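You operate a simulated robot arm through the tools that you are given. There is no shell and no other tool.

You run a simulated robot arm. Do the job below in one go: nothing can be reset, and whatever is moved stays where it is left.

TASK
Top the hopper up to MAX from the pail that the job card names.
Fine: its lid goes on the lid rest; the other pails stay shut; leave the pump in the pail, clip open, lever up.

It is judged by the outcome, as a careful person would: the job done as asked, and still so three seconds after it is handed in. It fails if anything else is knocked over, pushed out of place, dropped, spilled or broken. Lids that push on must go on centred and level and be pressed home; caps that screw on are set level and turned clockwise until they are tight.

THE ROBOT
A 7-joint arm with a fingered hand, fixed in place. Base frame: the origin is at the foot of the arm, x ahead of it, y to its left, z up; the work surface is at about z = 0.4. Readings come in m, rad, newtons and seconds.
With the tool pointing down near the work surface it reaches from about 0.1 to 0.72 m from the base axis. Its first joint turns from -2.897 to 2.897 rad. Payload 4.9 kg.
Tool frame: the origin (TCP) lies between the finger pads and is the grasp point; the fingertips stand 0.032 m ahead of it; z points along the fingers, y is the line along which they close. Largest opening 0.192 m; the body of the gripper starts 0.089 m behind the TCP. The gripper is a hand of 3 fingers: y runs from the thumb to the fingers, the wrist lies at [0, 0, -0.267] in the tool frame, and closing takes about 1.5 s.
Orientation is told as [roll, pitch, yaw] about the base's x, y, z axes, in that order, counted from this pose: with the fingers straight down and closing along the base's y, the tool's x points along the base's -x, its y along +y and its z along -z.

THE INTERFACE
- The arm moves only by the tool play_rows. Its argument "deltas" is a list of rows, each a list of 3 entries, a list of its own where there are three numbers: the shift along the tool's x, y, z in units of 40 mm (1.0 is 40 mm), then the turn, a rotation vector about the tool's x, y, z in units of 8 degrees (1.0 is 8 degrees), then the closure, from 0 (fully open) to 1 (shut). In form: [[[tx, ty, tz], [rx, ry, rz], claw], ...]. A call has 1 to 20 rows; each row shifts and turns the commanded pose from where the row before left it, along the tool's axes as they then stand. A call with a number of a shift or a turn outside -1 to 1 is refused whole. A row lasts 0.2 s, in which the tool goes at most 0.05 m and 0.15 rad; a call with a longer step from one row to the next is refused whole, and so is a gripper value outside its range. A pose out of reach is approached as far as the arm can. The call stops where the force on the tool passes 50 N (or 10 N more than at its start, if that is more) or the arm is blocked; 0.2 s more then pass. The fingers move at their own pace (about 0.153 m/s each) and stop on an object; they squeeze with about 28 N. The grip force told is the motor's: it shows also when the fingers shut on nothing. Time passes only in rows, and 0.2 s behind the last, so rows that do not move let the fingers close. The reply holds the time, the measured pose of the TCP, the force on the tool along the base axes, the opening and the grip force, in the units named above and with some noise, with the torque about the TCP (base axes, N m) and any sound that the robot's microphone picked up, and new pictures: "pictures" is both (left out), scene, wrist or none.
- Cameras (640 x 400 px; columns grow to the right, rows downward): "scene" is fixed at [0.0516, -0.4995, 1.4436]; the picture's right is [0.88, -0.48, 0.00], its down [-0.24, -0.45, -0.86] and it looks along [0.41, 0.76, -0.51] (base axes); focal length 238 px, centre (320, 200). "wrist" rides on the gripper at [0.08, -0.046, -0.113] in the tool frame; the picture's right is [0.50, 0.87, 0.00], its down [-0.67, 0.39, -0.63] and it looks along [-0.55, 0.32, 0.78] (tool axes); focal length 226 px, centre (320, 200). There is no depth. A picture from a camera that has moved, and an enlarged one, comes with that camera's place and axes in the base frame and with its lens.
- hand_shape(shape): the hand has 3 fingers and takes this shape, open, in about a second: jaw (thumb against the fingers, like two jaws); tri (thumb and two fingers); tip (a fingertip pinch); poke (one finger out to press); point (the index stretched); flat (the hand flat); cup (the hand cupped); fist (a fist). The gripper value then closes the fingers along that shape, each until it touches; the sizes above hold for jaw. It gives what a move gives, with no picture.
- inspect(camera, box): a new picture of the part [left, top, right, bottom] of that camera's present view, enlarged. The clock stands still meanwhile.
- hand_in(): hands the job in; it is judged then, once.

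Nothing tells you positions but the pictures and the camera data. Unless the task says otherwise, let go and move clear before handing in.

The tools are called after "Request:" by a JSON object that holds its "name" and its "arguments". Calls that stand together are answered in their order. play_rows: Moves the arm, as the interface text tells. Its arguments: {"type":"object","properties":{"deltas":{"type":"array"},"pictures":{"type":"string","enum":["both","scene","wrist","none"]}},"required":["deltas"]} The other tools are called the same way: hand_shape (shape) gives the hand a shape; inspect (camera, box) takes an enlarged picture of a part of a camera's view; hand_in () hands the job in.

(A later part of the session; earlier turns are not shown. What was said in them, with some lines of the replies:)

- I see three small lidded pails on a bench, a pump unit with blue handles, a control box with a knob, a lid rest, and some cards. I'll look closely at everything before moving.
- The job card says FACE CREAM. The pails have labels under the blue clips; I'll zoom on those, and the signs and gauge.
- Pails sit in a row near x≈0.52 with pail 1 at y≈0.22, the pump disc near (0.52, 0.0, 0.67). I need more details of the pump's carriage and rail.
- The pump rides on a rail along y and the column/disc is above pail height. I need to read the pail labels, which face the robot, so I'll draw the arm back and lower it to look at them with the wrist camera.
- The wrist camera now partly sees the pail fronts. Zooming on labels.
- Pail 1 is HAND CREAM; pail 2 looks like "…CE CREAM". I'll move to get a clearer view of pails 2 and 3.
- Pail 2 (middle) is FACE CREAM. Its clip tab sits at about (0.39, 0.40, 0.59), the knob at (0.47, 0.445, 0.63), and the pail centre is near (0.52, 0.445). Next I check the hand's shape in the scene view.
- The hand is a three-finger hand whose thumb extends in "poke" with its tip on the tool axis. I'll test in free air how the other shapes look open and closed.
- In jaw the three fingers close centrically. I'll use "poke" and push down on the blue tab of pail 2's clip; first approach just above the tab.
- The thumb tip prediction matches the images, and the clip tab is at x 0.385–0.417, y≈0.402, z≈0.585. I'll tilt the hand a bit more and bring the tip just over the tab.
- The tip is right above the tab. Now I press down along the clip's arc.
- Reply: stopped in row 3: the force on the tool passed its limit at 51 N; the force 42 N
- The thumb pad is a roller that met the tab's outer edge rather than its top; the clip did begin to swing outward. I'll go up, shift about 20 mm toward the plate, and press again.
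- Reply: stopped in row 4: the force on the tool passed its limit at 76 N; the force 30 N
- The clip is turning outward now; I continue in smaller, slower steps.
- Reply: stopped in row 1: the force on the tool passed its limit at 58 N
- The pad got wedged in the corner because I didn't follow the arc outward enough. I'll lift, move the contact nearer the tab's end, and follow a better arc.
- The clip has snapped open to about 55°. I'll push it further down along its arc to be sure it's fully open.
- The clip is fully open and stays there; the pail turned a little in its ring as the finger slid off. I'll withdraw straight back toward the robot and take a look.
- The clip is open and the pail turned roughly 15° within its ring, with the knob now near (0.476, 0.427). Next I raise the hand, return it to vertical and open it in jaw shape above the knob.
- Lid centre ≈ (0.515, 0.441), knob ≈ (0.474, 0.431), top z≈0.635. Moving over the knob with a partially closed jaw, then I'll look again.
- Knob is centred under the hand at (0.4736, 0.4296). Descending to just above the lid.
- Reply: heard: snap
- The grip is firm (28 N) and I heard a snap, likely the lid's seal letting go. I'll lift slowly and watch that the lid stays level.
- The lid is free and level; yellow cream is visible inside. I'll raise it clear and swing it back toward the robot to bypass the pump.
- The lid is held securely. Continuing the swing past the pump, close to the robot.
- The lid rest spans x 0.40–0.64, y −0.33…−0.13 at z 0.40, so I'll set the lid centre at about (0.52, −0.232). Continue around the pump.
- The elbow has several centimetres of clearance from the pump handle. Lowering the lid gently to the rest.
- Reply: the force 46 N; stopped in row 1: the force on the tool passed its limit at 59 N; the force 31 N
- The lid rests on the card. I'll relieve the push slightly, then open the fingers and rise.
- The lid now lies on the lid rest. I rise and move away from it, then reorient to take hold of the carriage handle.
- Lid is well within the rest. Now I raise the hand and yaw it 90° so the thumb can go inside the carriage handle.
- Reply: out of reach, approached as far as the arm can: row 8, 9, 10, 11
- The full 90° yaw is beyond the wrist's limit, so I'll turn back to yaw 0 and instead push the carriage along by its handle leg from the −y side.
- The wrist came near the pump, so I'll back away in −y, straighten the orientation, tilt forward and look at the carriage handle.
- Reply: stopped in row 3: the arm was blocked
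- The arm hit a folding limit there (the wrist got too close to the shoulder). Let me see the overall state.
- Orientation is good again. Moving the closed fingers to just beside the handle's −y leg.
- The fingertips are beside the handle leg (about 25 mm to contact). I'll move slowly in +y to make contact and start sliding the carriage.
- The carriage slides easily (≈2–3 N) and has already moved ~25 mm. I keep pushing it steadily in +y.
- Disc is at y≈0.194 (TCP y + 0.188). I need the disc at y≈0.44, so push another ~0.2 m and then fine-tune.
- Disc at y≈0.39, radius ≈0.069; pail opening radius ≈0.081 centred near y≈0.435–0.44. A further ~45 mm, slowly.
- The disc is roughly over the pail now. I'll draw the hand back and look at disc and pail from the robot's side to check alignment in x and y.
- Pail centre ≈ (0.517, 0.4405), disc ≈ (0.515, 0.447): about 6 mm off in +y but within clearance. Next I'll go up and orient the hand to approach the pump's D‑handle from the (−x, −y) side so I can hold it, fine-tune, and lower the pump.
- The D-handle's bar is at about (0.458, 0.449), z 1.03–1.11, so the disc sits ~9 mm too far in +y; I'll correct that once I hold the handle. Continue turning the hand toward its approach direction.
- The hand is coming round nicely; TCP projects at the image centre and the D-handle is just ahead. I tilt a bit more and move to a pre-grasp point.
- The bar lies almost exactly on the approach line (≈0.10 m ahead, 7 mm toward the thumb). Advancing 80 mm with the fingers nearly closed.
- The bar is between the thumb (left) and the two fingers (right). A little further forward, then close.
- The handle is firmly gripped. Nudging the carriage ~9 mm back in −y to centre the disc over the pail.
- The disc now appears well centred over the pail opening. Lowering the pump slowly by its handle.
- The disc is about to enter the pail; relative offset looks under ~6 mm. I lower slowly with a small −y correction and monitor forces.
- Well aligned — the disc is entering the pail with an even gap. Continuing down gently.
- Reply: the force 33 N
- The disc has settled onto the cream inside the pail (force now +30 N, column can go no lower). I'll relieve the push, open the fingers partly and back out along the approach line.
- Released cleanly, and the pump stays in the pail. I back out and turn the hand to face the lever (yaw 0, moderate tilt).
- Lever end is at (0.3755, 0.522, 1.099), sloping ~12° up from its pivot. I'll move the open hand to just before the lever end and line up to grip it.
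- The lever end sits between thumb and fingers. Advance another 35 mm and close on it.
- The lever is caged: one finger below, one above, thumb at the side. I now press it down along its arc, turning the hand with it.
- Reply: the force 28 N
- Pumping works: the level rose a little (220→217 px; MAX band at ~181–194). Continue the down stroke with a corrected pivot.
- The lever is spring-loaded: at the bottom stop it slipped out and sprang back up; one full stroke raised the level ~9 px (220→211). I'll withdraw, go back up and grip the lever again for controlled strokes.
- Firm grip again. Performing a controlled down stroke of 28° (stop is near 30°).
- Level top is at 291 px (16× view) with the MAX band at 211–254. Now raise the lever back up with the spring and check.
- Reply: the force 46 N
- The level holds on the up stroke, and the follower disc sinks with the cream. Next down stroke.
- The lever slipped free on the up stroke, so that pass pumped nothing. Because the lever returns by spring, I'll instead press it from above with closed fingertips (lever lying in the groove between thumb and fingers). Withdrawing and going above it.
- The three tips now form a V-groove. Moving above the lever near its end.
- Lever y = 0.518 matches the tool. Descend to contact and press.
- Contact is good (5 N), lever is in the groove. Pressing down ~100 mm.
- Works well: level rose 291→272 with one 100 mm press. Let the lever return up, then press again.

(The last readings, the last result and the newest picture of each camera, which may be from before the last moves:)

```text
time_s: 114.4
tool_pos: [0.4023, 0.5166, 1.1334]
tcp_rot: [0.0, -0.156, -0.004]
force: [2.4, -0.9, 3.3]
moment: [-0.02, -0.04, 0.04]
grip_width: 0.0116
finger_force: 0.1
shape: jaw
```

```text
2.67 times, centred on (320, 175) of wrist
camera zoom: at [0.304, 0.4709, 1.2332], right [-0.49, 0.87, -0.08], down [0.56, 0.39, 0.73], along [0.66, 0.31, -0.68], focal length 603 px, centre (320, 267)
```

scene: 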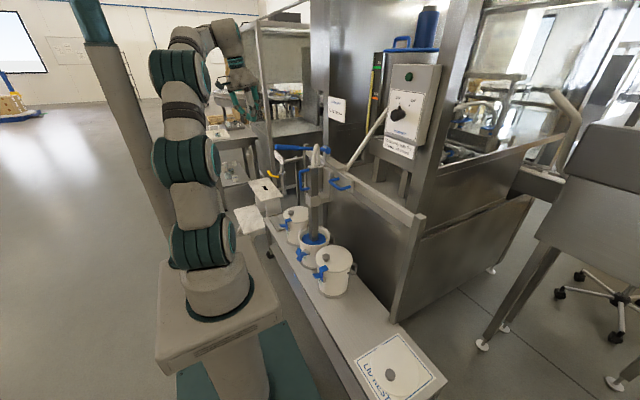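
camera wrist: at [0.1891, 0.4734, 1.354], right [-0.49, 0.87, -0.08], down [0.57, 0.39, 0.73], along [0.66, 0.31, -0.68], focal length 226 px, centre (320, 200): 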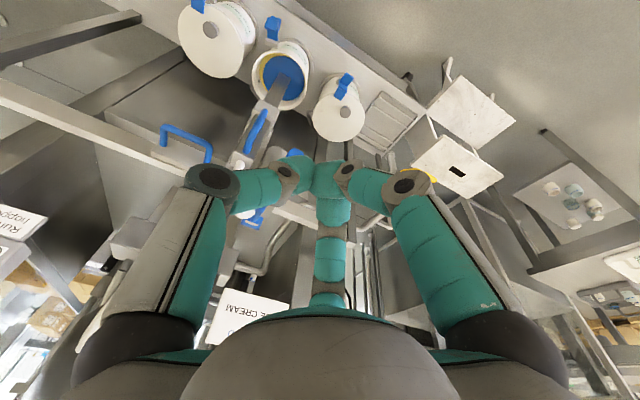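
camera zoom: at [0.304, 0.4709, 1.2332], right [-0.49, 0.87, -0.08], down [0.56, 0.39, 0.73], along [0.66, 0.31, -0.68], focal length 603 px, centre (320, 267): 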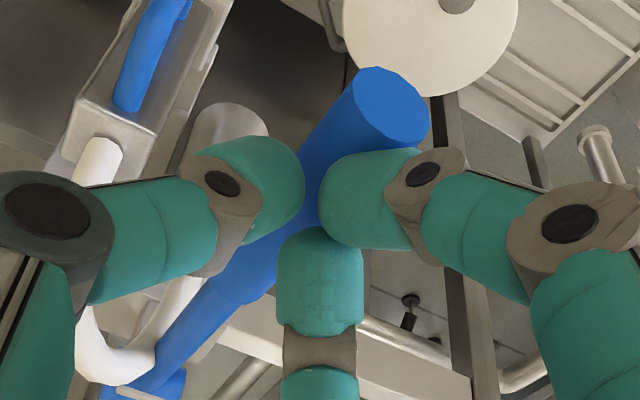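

Request:
{"name": "play_rows", "arguments": {"deltas": [[[-0.04, 0, -0.25], [0, 0, 0], 0.94], [[0, 0, 0], [0, 0, 0], 0.94], [[0, 0, 0], [0, 0, 0], 0.94], [[0.05, 0, 0.308], [0, 0, 0], 0.94], [[0.05, 0, 0.308], [0, 0, 0], 0.94], [[0.05, 0, 0.308], [0, 0, 0], 0.94], [[0.05, 0, 0.308], [0, 0, 0], 0.94], [[0.05, 0, 0.308], [0, 0, 0], 0.94], [[0.05, 0, 0.308], [0, 0, 0], 0.94], [[0.05, 0, 0.308], [0, 0, 0], 0.94], [[0.05, 0, 0.308], [0, 0, 0], 0.94], [[0.05, 0, 0.308], [0, 0, 0], 0.94]], "pictures": "none"}}

Request:
{"name": "inspect", "arguments": {"camera": "scene", "box": [366, 58, 390, 73]}}

Request:
{"name": "inspect", "arguments": {"camera": "scene", "box": [240, 110, 350, 190]}}

```text
time_s: 117.0
tool_pos: [0.4016, 0.5174, 1.0326]
tcp_rot: [0.001, -0.155, -0.001]
force: [0.2, -0.6, 8.1]
moment: [-0.02, -0.07, 0.01]
grip_width: 0.0123
finger_force: 0.2
shape: jaw
```

```text
16.00 times, centred on (378, 66) of scene
camera zoom: at [0.0516, -0.4995, 1.4436], right [0.88, -0.48, 0.0], down [-0.24, -0.45, -0.86], along [0.41, 0.76, -0.51], focal length 3814 px, centre (-608, 2352)
```

zoom: 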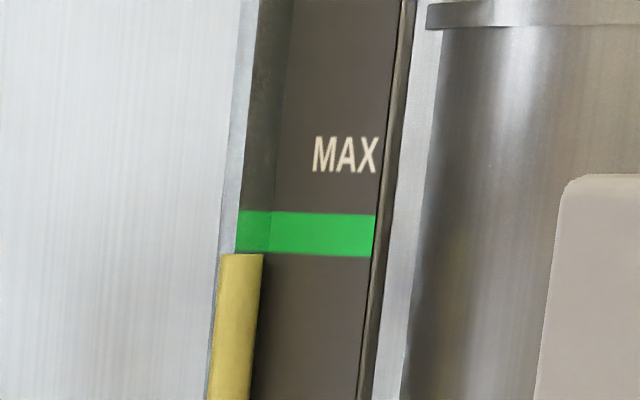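

```text
5.00 times, centred on (295, 150) of scene
camera zoom: at [0.0516, -0.4995, 1.4436], right [0.88, -0.48, 0.0], down [-0.24, -0.45, -0.86], along [0.41, 0.76, -0.51], focal length 1192 px, centre (445, 450)
```

zoom: 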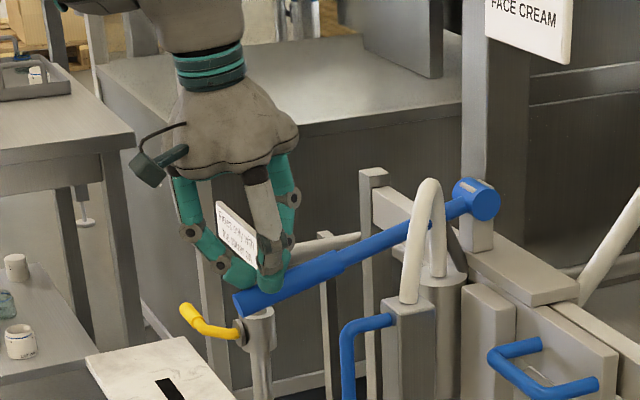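

Level is now at the lower edge of the green MAX band (254 px; band 211–254, centre ≈232). One more full press should bring it to the middle of the band; raising first.

Request:
{"name": "play_rows", "arguments": {"deltas": [[[-0.1, 0, -0.616], [0, 0, 0], 0.94], [[-0.1, 0, -0.616], [0, 0, 0], 0.94], [[-0.1, 0, -0.616], [0, 0, 0], 0.94], [[-0.1, 0, -0.616], [0, 0, 0], 0.94], [[-0.04, 0, -0.3], [0, 0, 0], 0.94], [[0, 0, 0], [0, 0, 0], 0.94], [[0, 0, 0], [0, 0, 0], 0.94], [[0, 0, 0], [0, 0, 0], 0.94]], "pictures": "none"}}

Request:
{"name": "inspect", "arguments": {"camera": "scene", "box": [366, 58, 390, 73]}}

Request:
{"name": "inspect", "arguments": {"camera": "scene", "box": [240, 110, 350, 190]}}

Request:
{"name": "inspect", "arguments": {"camera": "scene", "box": [280, 200, 350, 260]}}

```text
time_s: 118.8
tool_pos: [0.4018, 0.5173, 1.1439]
tcp_rot: [0.001, -0.157, -0.004]
force: [0.3, -0.5, 0.4]
moment: [-0.01, 0.0, -0.03]
grip_width: 0.0118
finger_force: 0.1
shape: jaw
```

```text
16.00 times, centred on (378, 66) of scene
camera zoom: at [0.0516, -0.4995, 1.4436], right [0.88, -0.48, 0.0], down [-0.24, -0.45, -0.86], along [0.41, 0.76, -0.51], focal length 3814 px, centre (-608, 2352)
```

zoom: 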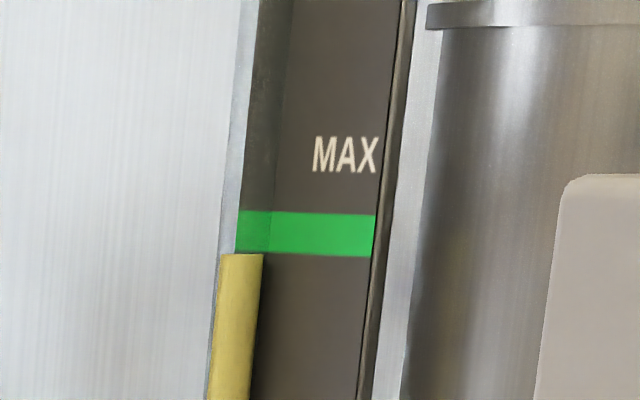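

```text
5.00 times, centred on (295, 150) of scene
camera zoom: at [0.0516, -0.4995, 1.4436], right [0.88, -0.48, 0.0], down [-0.24, -0.45, -0.86], along [0.41, 0.76, -0.51], focal length 1192 px, centre (445, 450)
```

zoom: 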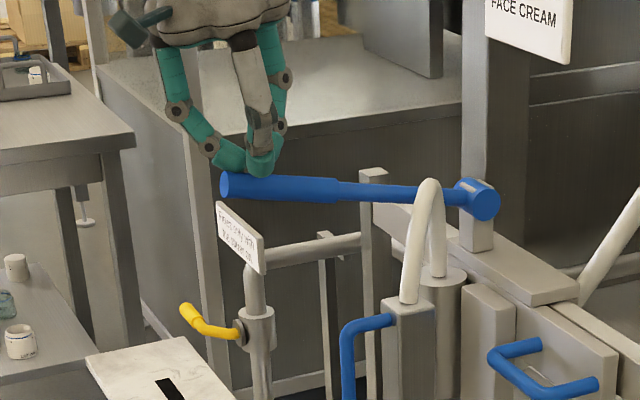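

```text
6.67 times, centred on (315, 230) of scene
camera zoom: at [0.0516, -0.4995, 1.4436], right [0.88, -0.48, 0.0], down [-0.24, -0.45, -0.86], along [0.41, 0.76, -0.51], focal length 1589 px, centre (353, 0)
```

zoom: 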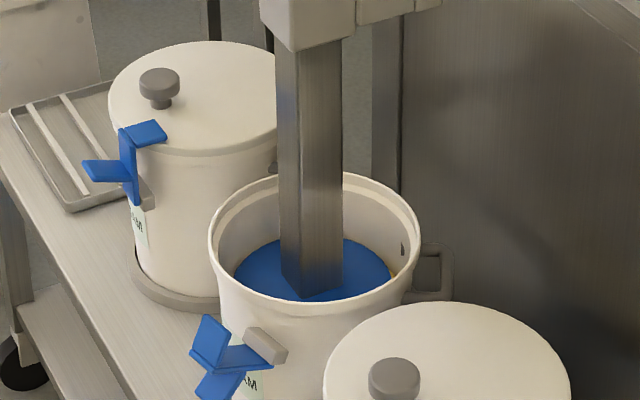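

Request:
{"name": "play_rows", "arguments": {"deltas": [[[0.05, 0, 0.308], [0, 0, 0], 0.94], [[0.05, 0, 0.308], [0, 0, 0], 0.94], [[0.05, 0, 0.308], [0, 0, 0], 0.94], [[0.05, 0, 0.308], [0, 0, 0], 0.94], [[0.05, 0, 0.308], [0, 0, 0], 0.94], [[0.05, 0, 0.308], [0, 0, 0], 0.94], [[0.05, 0, 0.308], [0, 0, 0], 0.94], [[0.05, 0, 0.308], [0, 0, 0], 0.94], [[0.05, 0, 0.308], [0, 0, 0], 0.94]], "pictures": "none"}}

Request:
{"name": "inspect", "arguments": {"camera": "scene", "box": [366, 58, 390, 73]}}

Request:
{"name": "inspect", "arguments": {"camera": "scene", "box": [240, 110, 350, 190]}}

```text
time_s: 120.8
tool_pos: [0.401, 0.5167, 1.0307]
tcp_rot: [-0.001, -0.158, -0.002]
force: [0.1, 0.0, 8.1]
moment: [0.02, -0.08, -0.02]
grip_width: 0.0121
finger_force: 0.1
shape: jaw
```

```text
16.00 times, centred on (378, 66) of scene
camera zoom: at [0.0516, -0.4995, 1.4436], right [0.88, -0.48, 0.0], down [-0.24, -0.45, -0.86], along [0.41, 0.76, -0.51], focal length 3814 px, centre (-608, 2352)
```

zoom: 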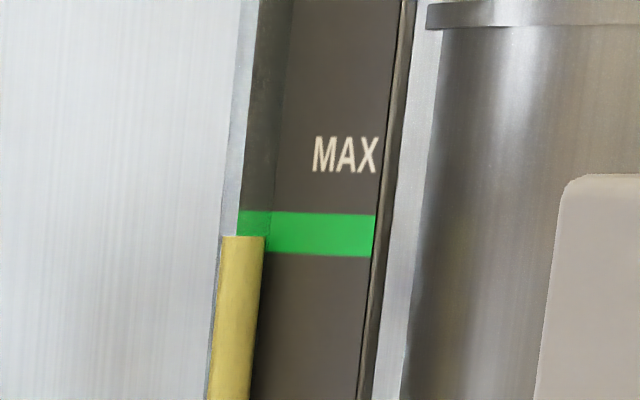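

```text
5.00 times, centred on (295, 150) of scene
camera zoom: at [0.0516, -0.4995, 1.4436], right [0.88, -0.48, 0.0], down [-0.24, -0.45, -0.86], along [0.41, 0.76, -0.51], focal length 1192 px, centre (445, 450)
```

zoom: 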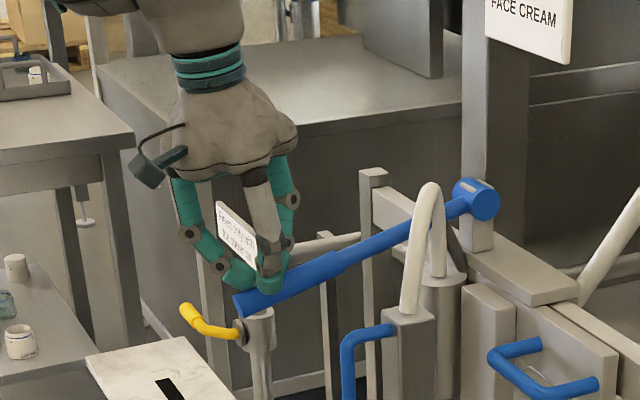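

The level (236 px) is now inside the green band, just below its centre (232). A slight further press to reach the centre.

Request:
{"name": "play_rows", "arguments": {"deltas": [[[0.03, 0, 0.18], [0, 0, 0], 0.94], [[0.03, 0, 0.18], [0, 0, 0], 0.94], [[0, 0, 0], [0, 0, 0], 0.94]], "pictures": "none"}}

Request:
{"name": "inspect", "arguments": {"camera": "scene", "box": [366, 58, 390, 73]}}

```text
time_s: 121.6
tool_pos: [0.3989, 0.5179, 1.0166]
tcp_rot: [0.0, -0.157, -0.003]
force: [-0.6, -0.5, 8.0]
moment: [0.02, -0.06, 0.0]
grip_width: 0.012
finger_force: 0.2
shape: jaw
```

```text
16.00 times, centred on (378, 66) of scene
camera zoom: at [0.0516, -0.4995, 1.4436], right [0.88, -0.48, 0.0], down [-0.24, -0.45, -0.86], along [0.41, 0.76, -0.51], focal length 3814 px, centre (-608, 2352)
```

zoom: 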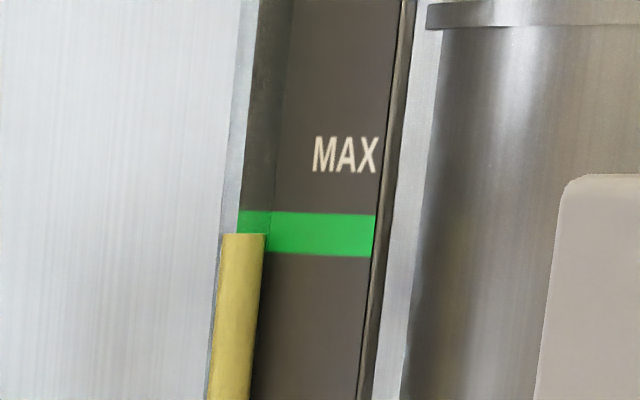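

Level is at the centre of the MAX band. Now let the lever rise and move the hand clear.

Request:
{"name": "play_rows", "arguments": {"deltas": [[[-0.1, 0, -0.616], [0, 0, 0], 0.94], [[-0.1, 0, -0.616], [0, 0, 0], 0.94], [[-0.1, 0, -0.616], [0, 0, 0], 0.94], [[-0.1, 0, -0.616], [0, 0, 0], 0.94], [[-0.1, 0, -0.616], [0, 0, 0], 0.94], [[-0.05, 0, -0.4], [0, 0, 0], 0.94], [[0, 0, -0.8], [0, 0, 0], 0.94], [[0.5, 0, -0.8], [0, 0, 0], 0.94], [[0.9, 0, -0.4], [0, 0, 0], 0.94], [[0.9, 0, 0], [0, 0, 0], 0.94], [[0.9, 0, 0], [0, 0, 0], 0.94]], "pictures": "both"}}

Request:
{"name": "inspect", "arguments": {"camera": "scene", "box": [366, 58, 390, 73]}}

Request:
{"name": "inspect", "arguments": {"camera": "scene", "box": [240, 110, 350, 190]}}

Request:
{"name": "inspect", "arguments": {"camera": "scene", "box": [270, 190, 370, 300]}}

Request:
{"name": "inspect", "arguments": {"camera": "scene", "box": [340, 310, 450, 400]}}

```text
time_s: 124.0
tool_pos: [0.2606, 0.5167, 1.2145]
tcp_rot: [-0.002, -0.16, -0.005]
force: [-0.4, 0.3, 0.0]
moment: [0.03, -0.02, 0.02]
grip_width: 0.0116
finger_force: 0.0
shape: jaw
camera wrist: at [0.1638, 0.4718, 1.3137], right [-0.49, 0.87, -0.08], down [0.56, 0.39, 0.73], along [0.66, 0.31, -0.68], focal length 226 px, centre (320, 200)
```

scene: 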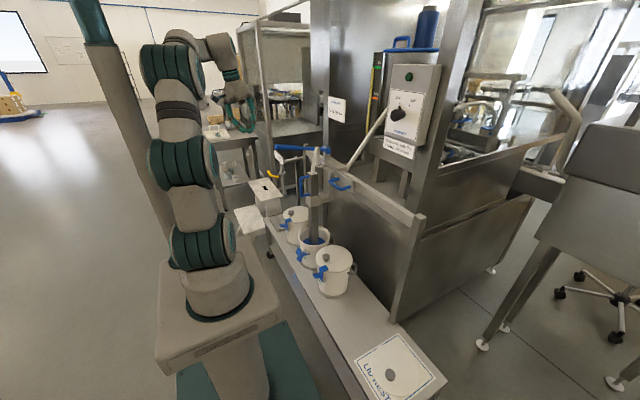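
wrist: 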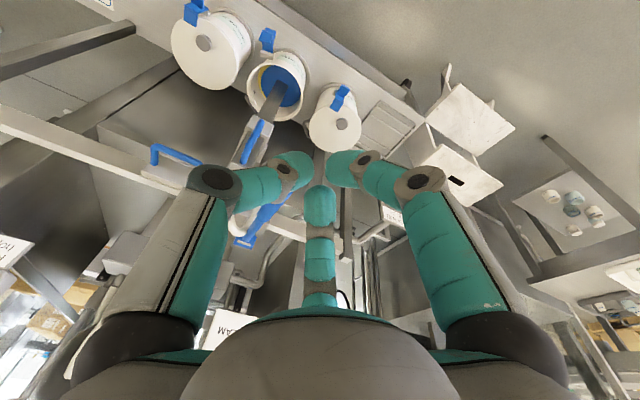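

```text
16.00 times, centred on (378, 66) of scene
camera zoom: at [0.0516, -0.4995, 1.4436], right [0.88, -0.48, 0.0], down [-0.24, -0.45, -0.86], along [0.41, 0.76, -0.51], focal length 3814 px, centre (-608, 2352)
```

zoom: 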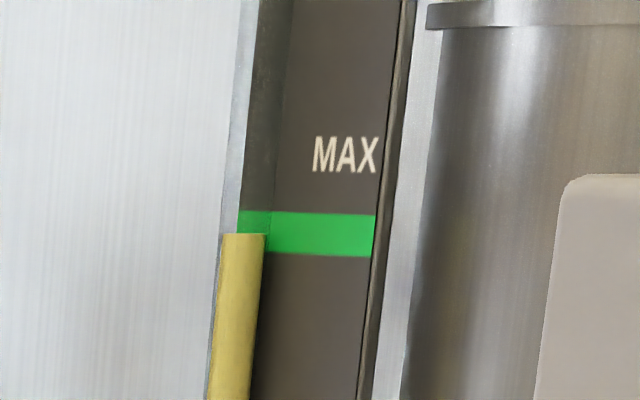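

```text
5.00 times, centred on (295, 150) of scene
camera zoom: at [0.0516, -0.4995, 1.4436], right [0.88, -0.48, 0.0], down [-0.24, -0.45, -0.86], along [0.41, 0.76, -0.51], focal length 1192 px, centre (445, 450)
```

zoom: 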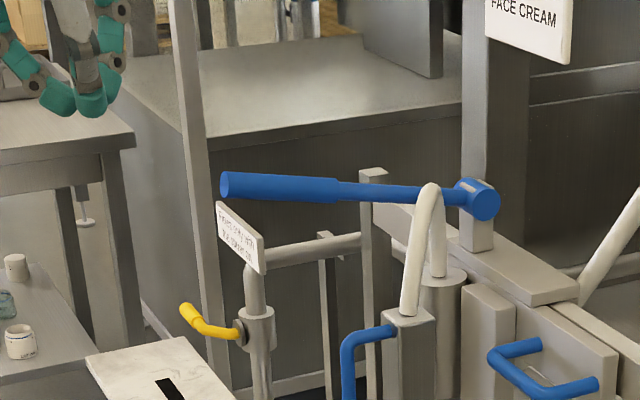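

```text
3.64 times, centred on (320, 245) of scene
camera zoom: at [0.0516, -0.4995, 1.4436], right [0.88, -0.48, 0.0], down [-0.24, -0.45, -0.86], along [0.41, 0.76, -0.51], focal length 867 px, centre (320, 36)
```

zoom: 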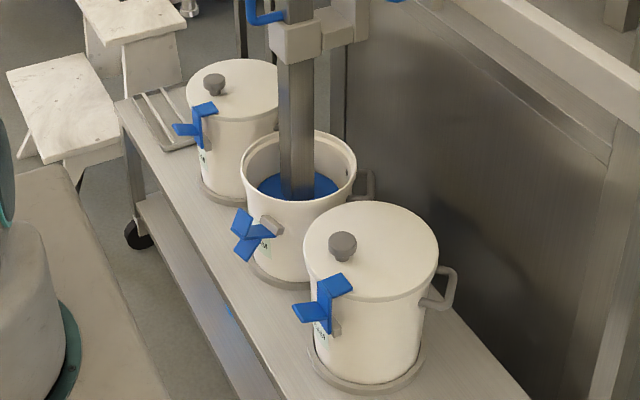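

```text
4.44 times, centred on (395, 355) of scene
camera zoom: at [0.0516, -0.4995, 1.4436], right [0.88, -0.48, 0.0], down [-0.24, -0.45, -0.86], along [0.41, 0.76, -0.51], focal length 1059 px, centre (-13, -489)
```

zoom: 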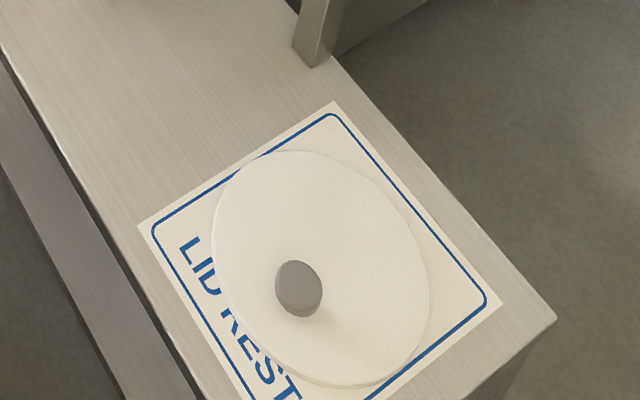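

Everything checks out: the level sits at the centre of the green MAX band and the lever is up. The pump rests in the FACE CREAM pail with its clip open. The lid lies flat on the lid rest, the other pails are shut, and the hand is clear. The FACE CREAM pail turned about 15° in its ring when I opened the clip, but it is still seated. Handing in.

Request:
{"name": "hand_in", "arguments": {}}

```text
The job is handed in.
```

I filled the hopper to MAX from the FACE CREAM pail, the one the job card names, and handed the job in. The hand-in was accepted, but I have no verdict on it.

- **Level:** the sight tube reads at about the centre of the green MAX band, and it stayed there after the last stroke.
- **Lid:** the FACE CREAM lid lies flat on the lid rest, inside the card.
- **Pump:** it is in the FACE CREAM pail, with the disc resting on the cream and the lever up.
- **Clip:** the FACE CREAM clip is open, and the other two pails are shut and clipped.

Two things did not go cleanly:

- **Pail position:** opening the clip turned the FACE CREAM pail about 15° and shifted it roughly 5 mm. It still looks seated in its ring.
- **Lever:** it slipped out of the grip on two strokes. The first time it sprang back up from near the bottom of its travel. I saw no damage or spill and switched to pressing it from above.
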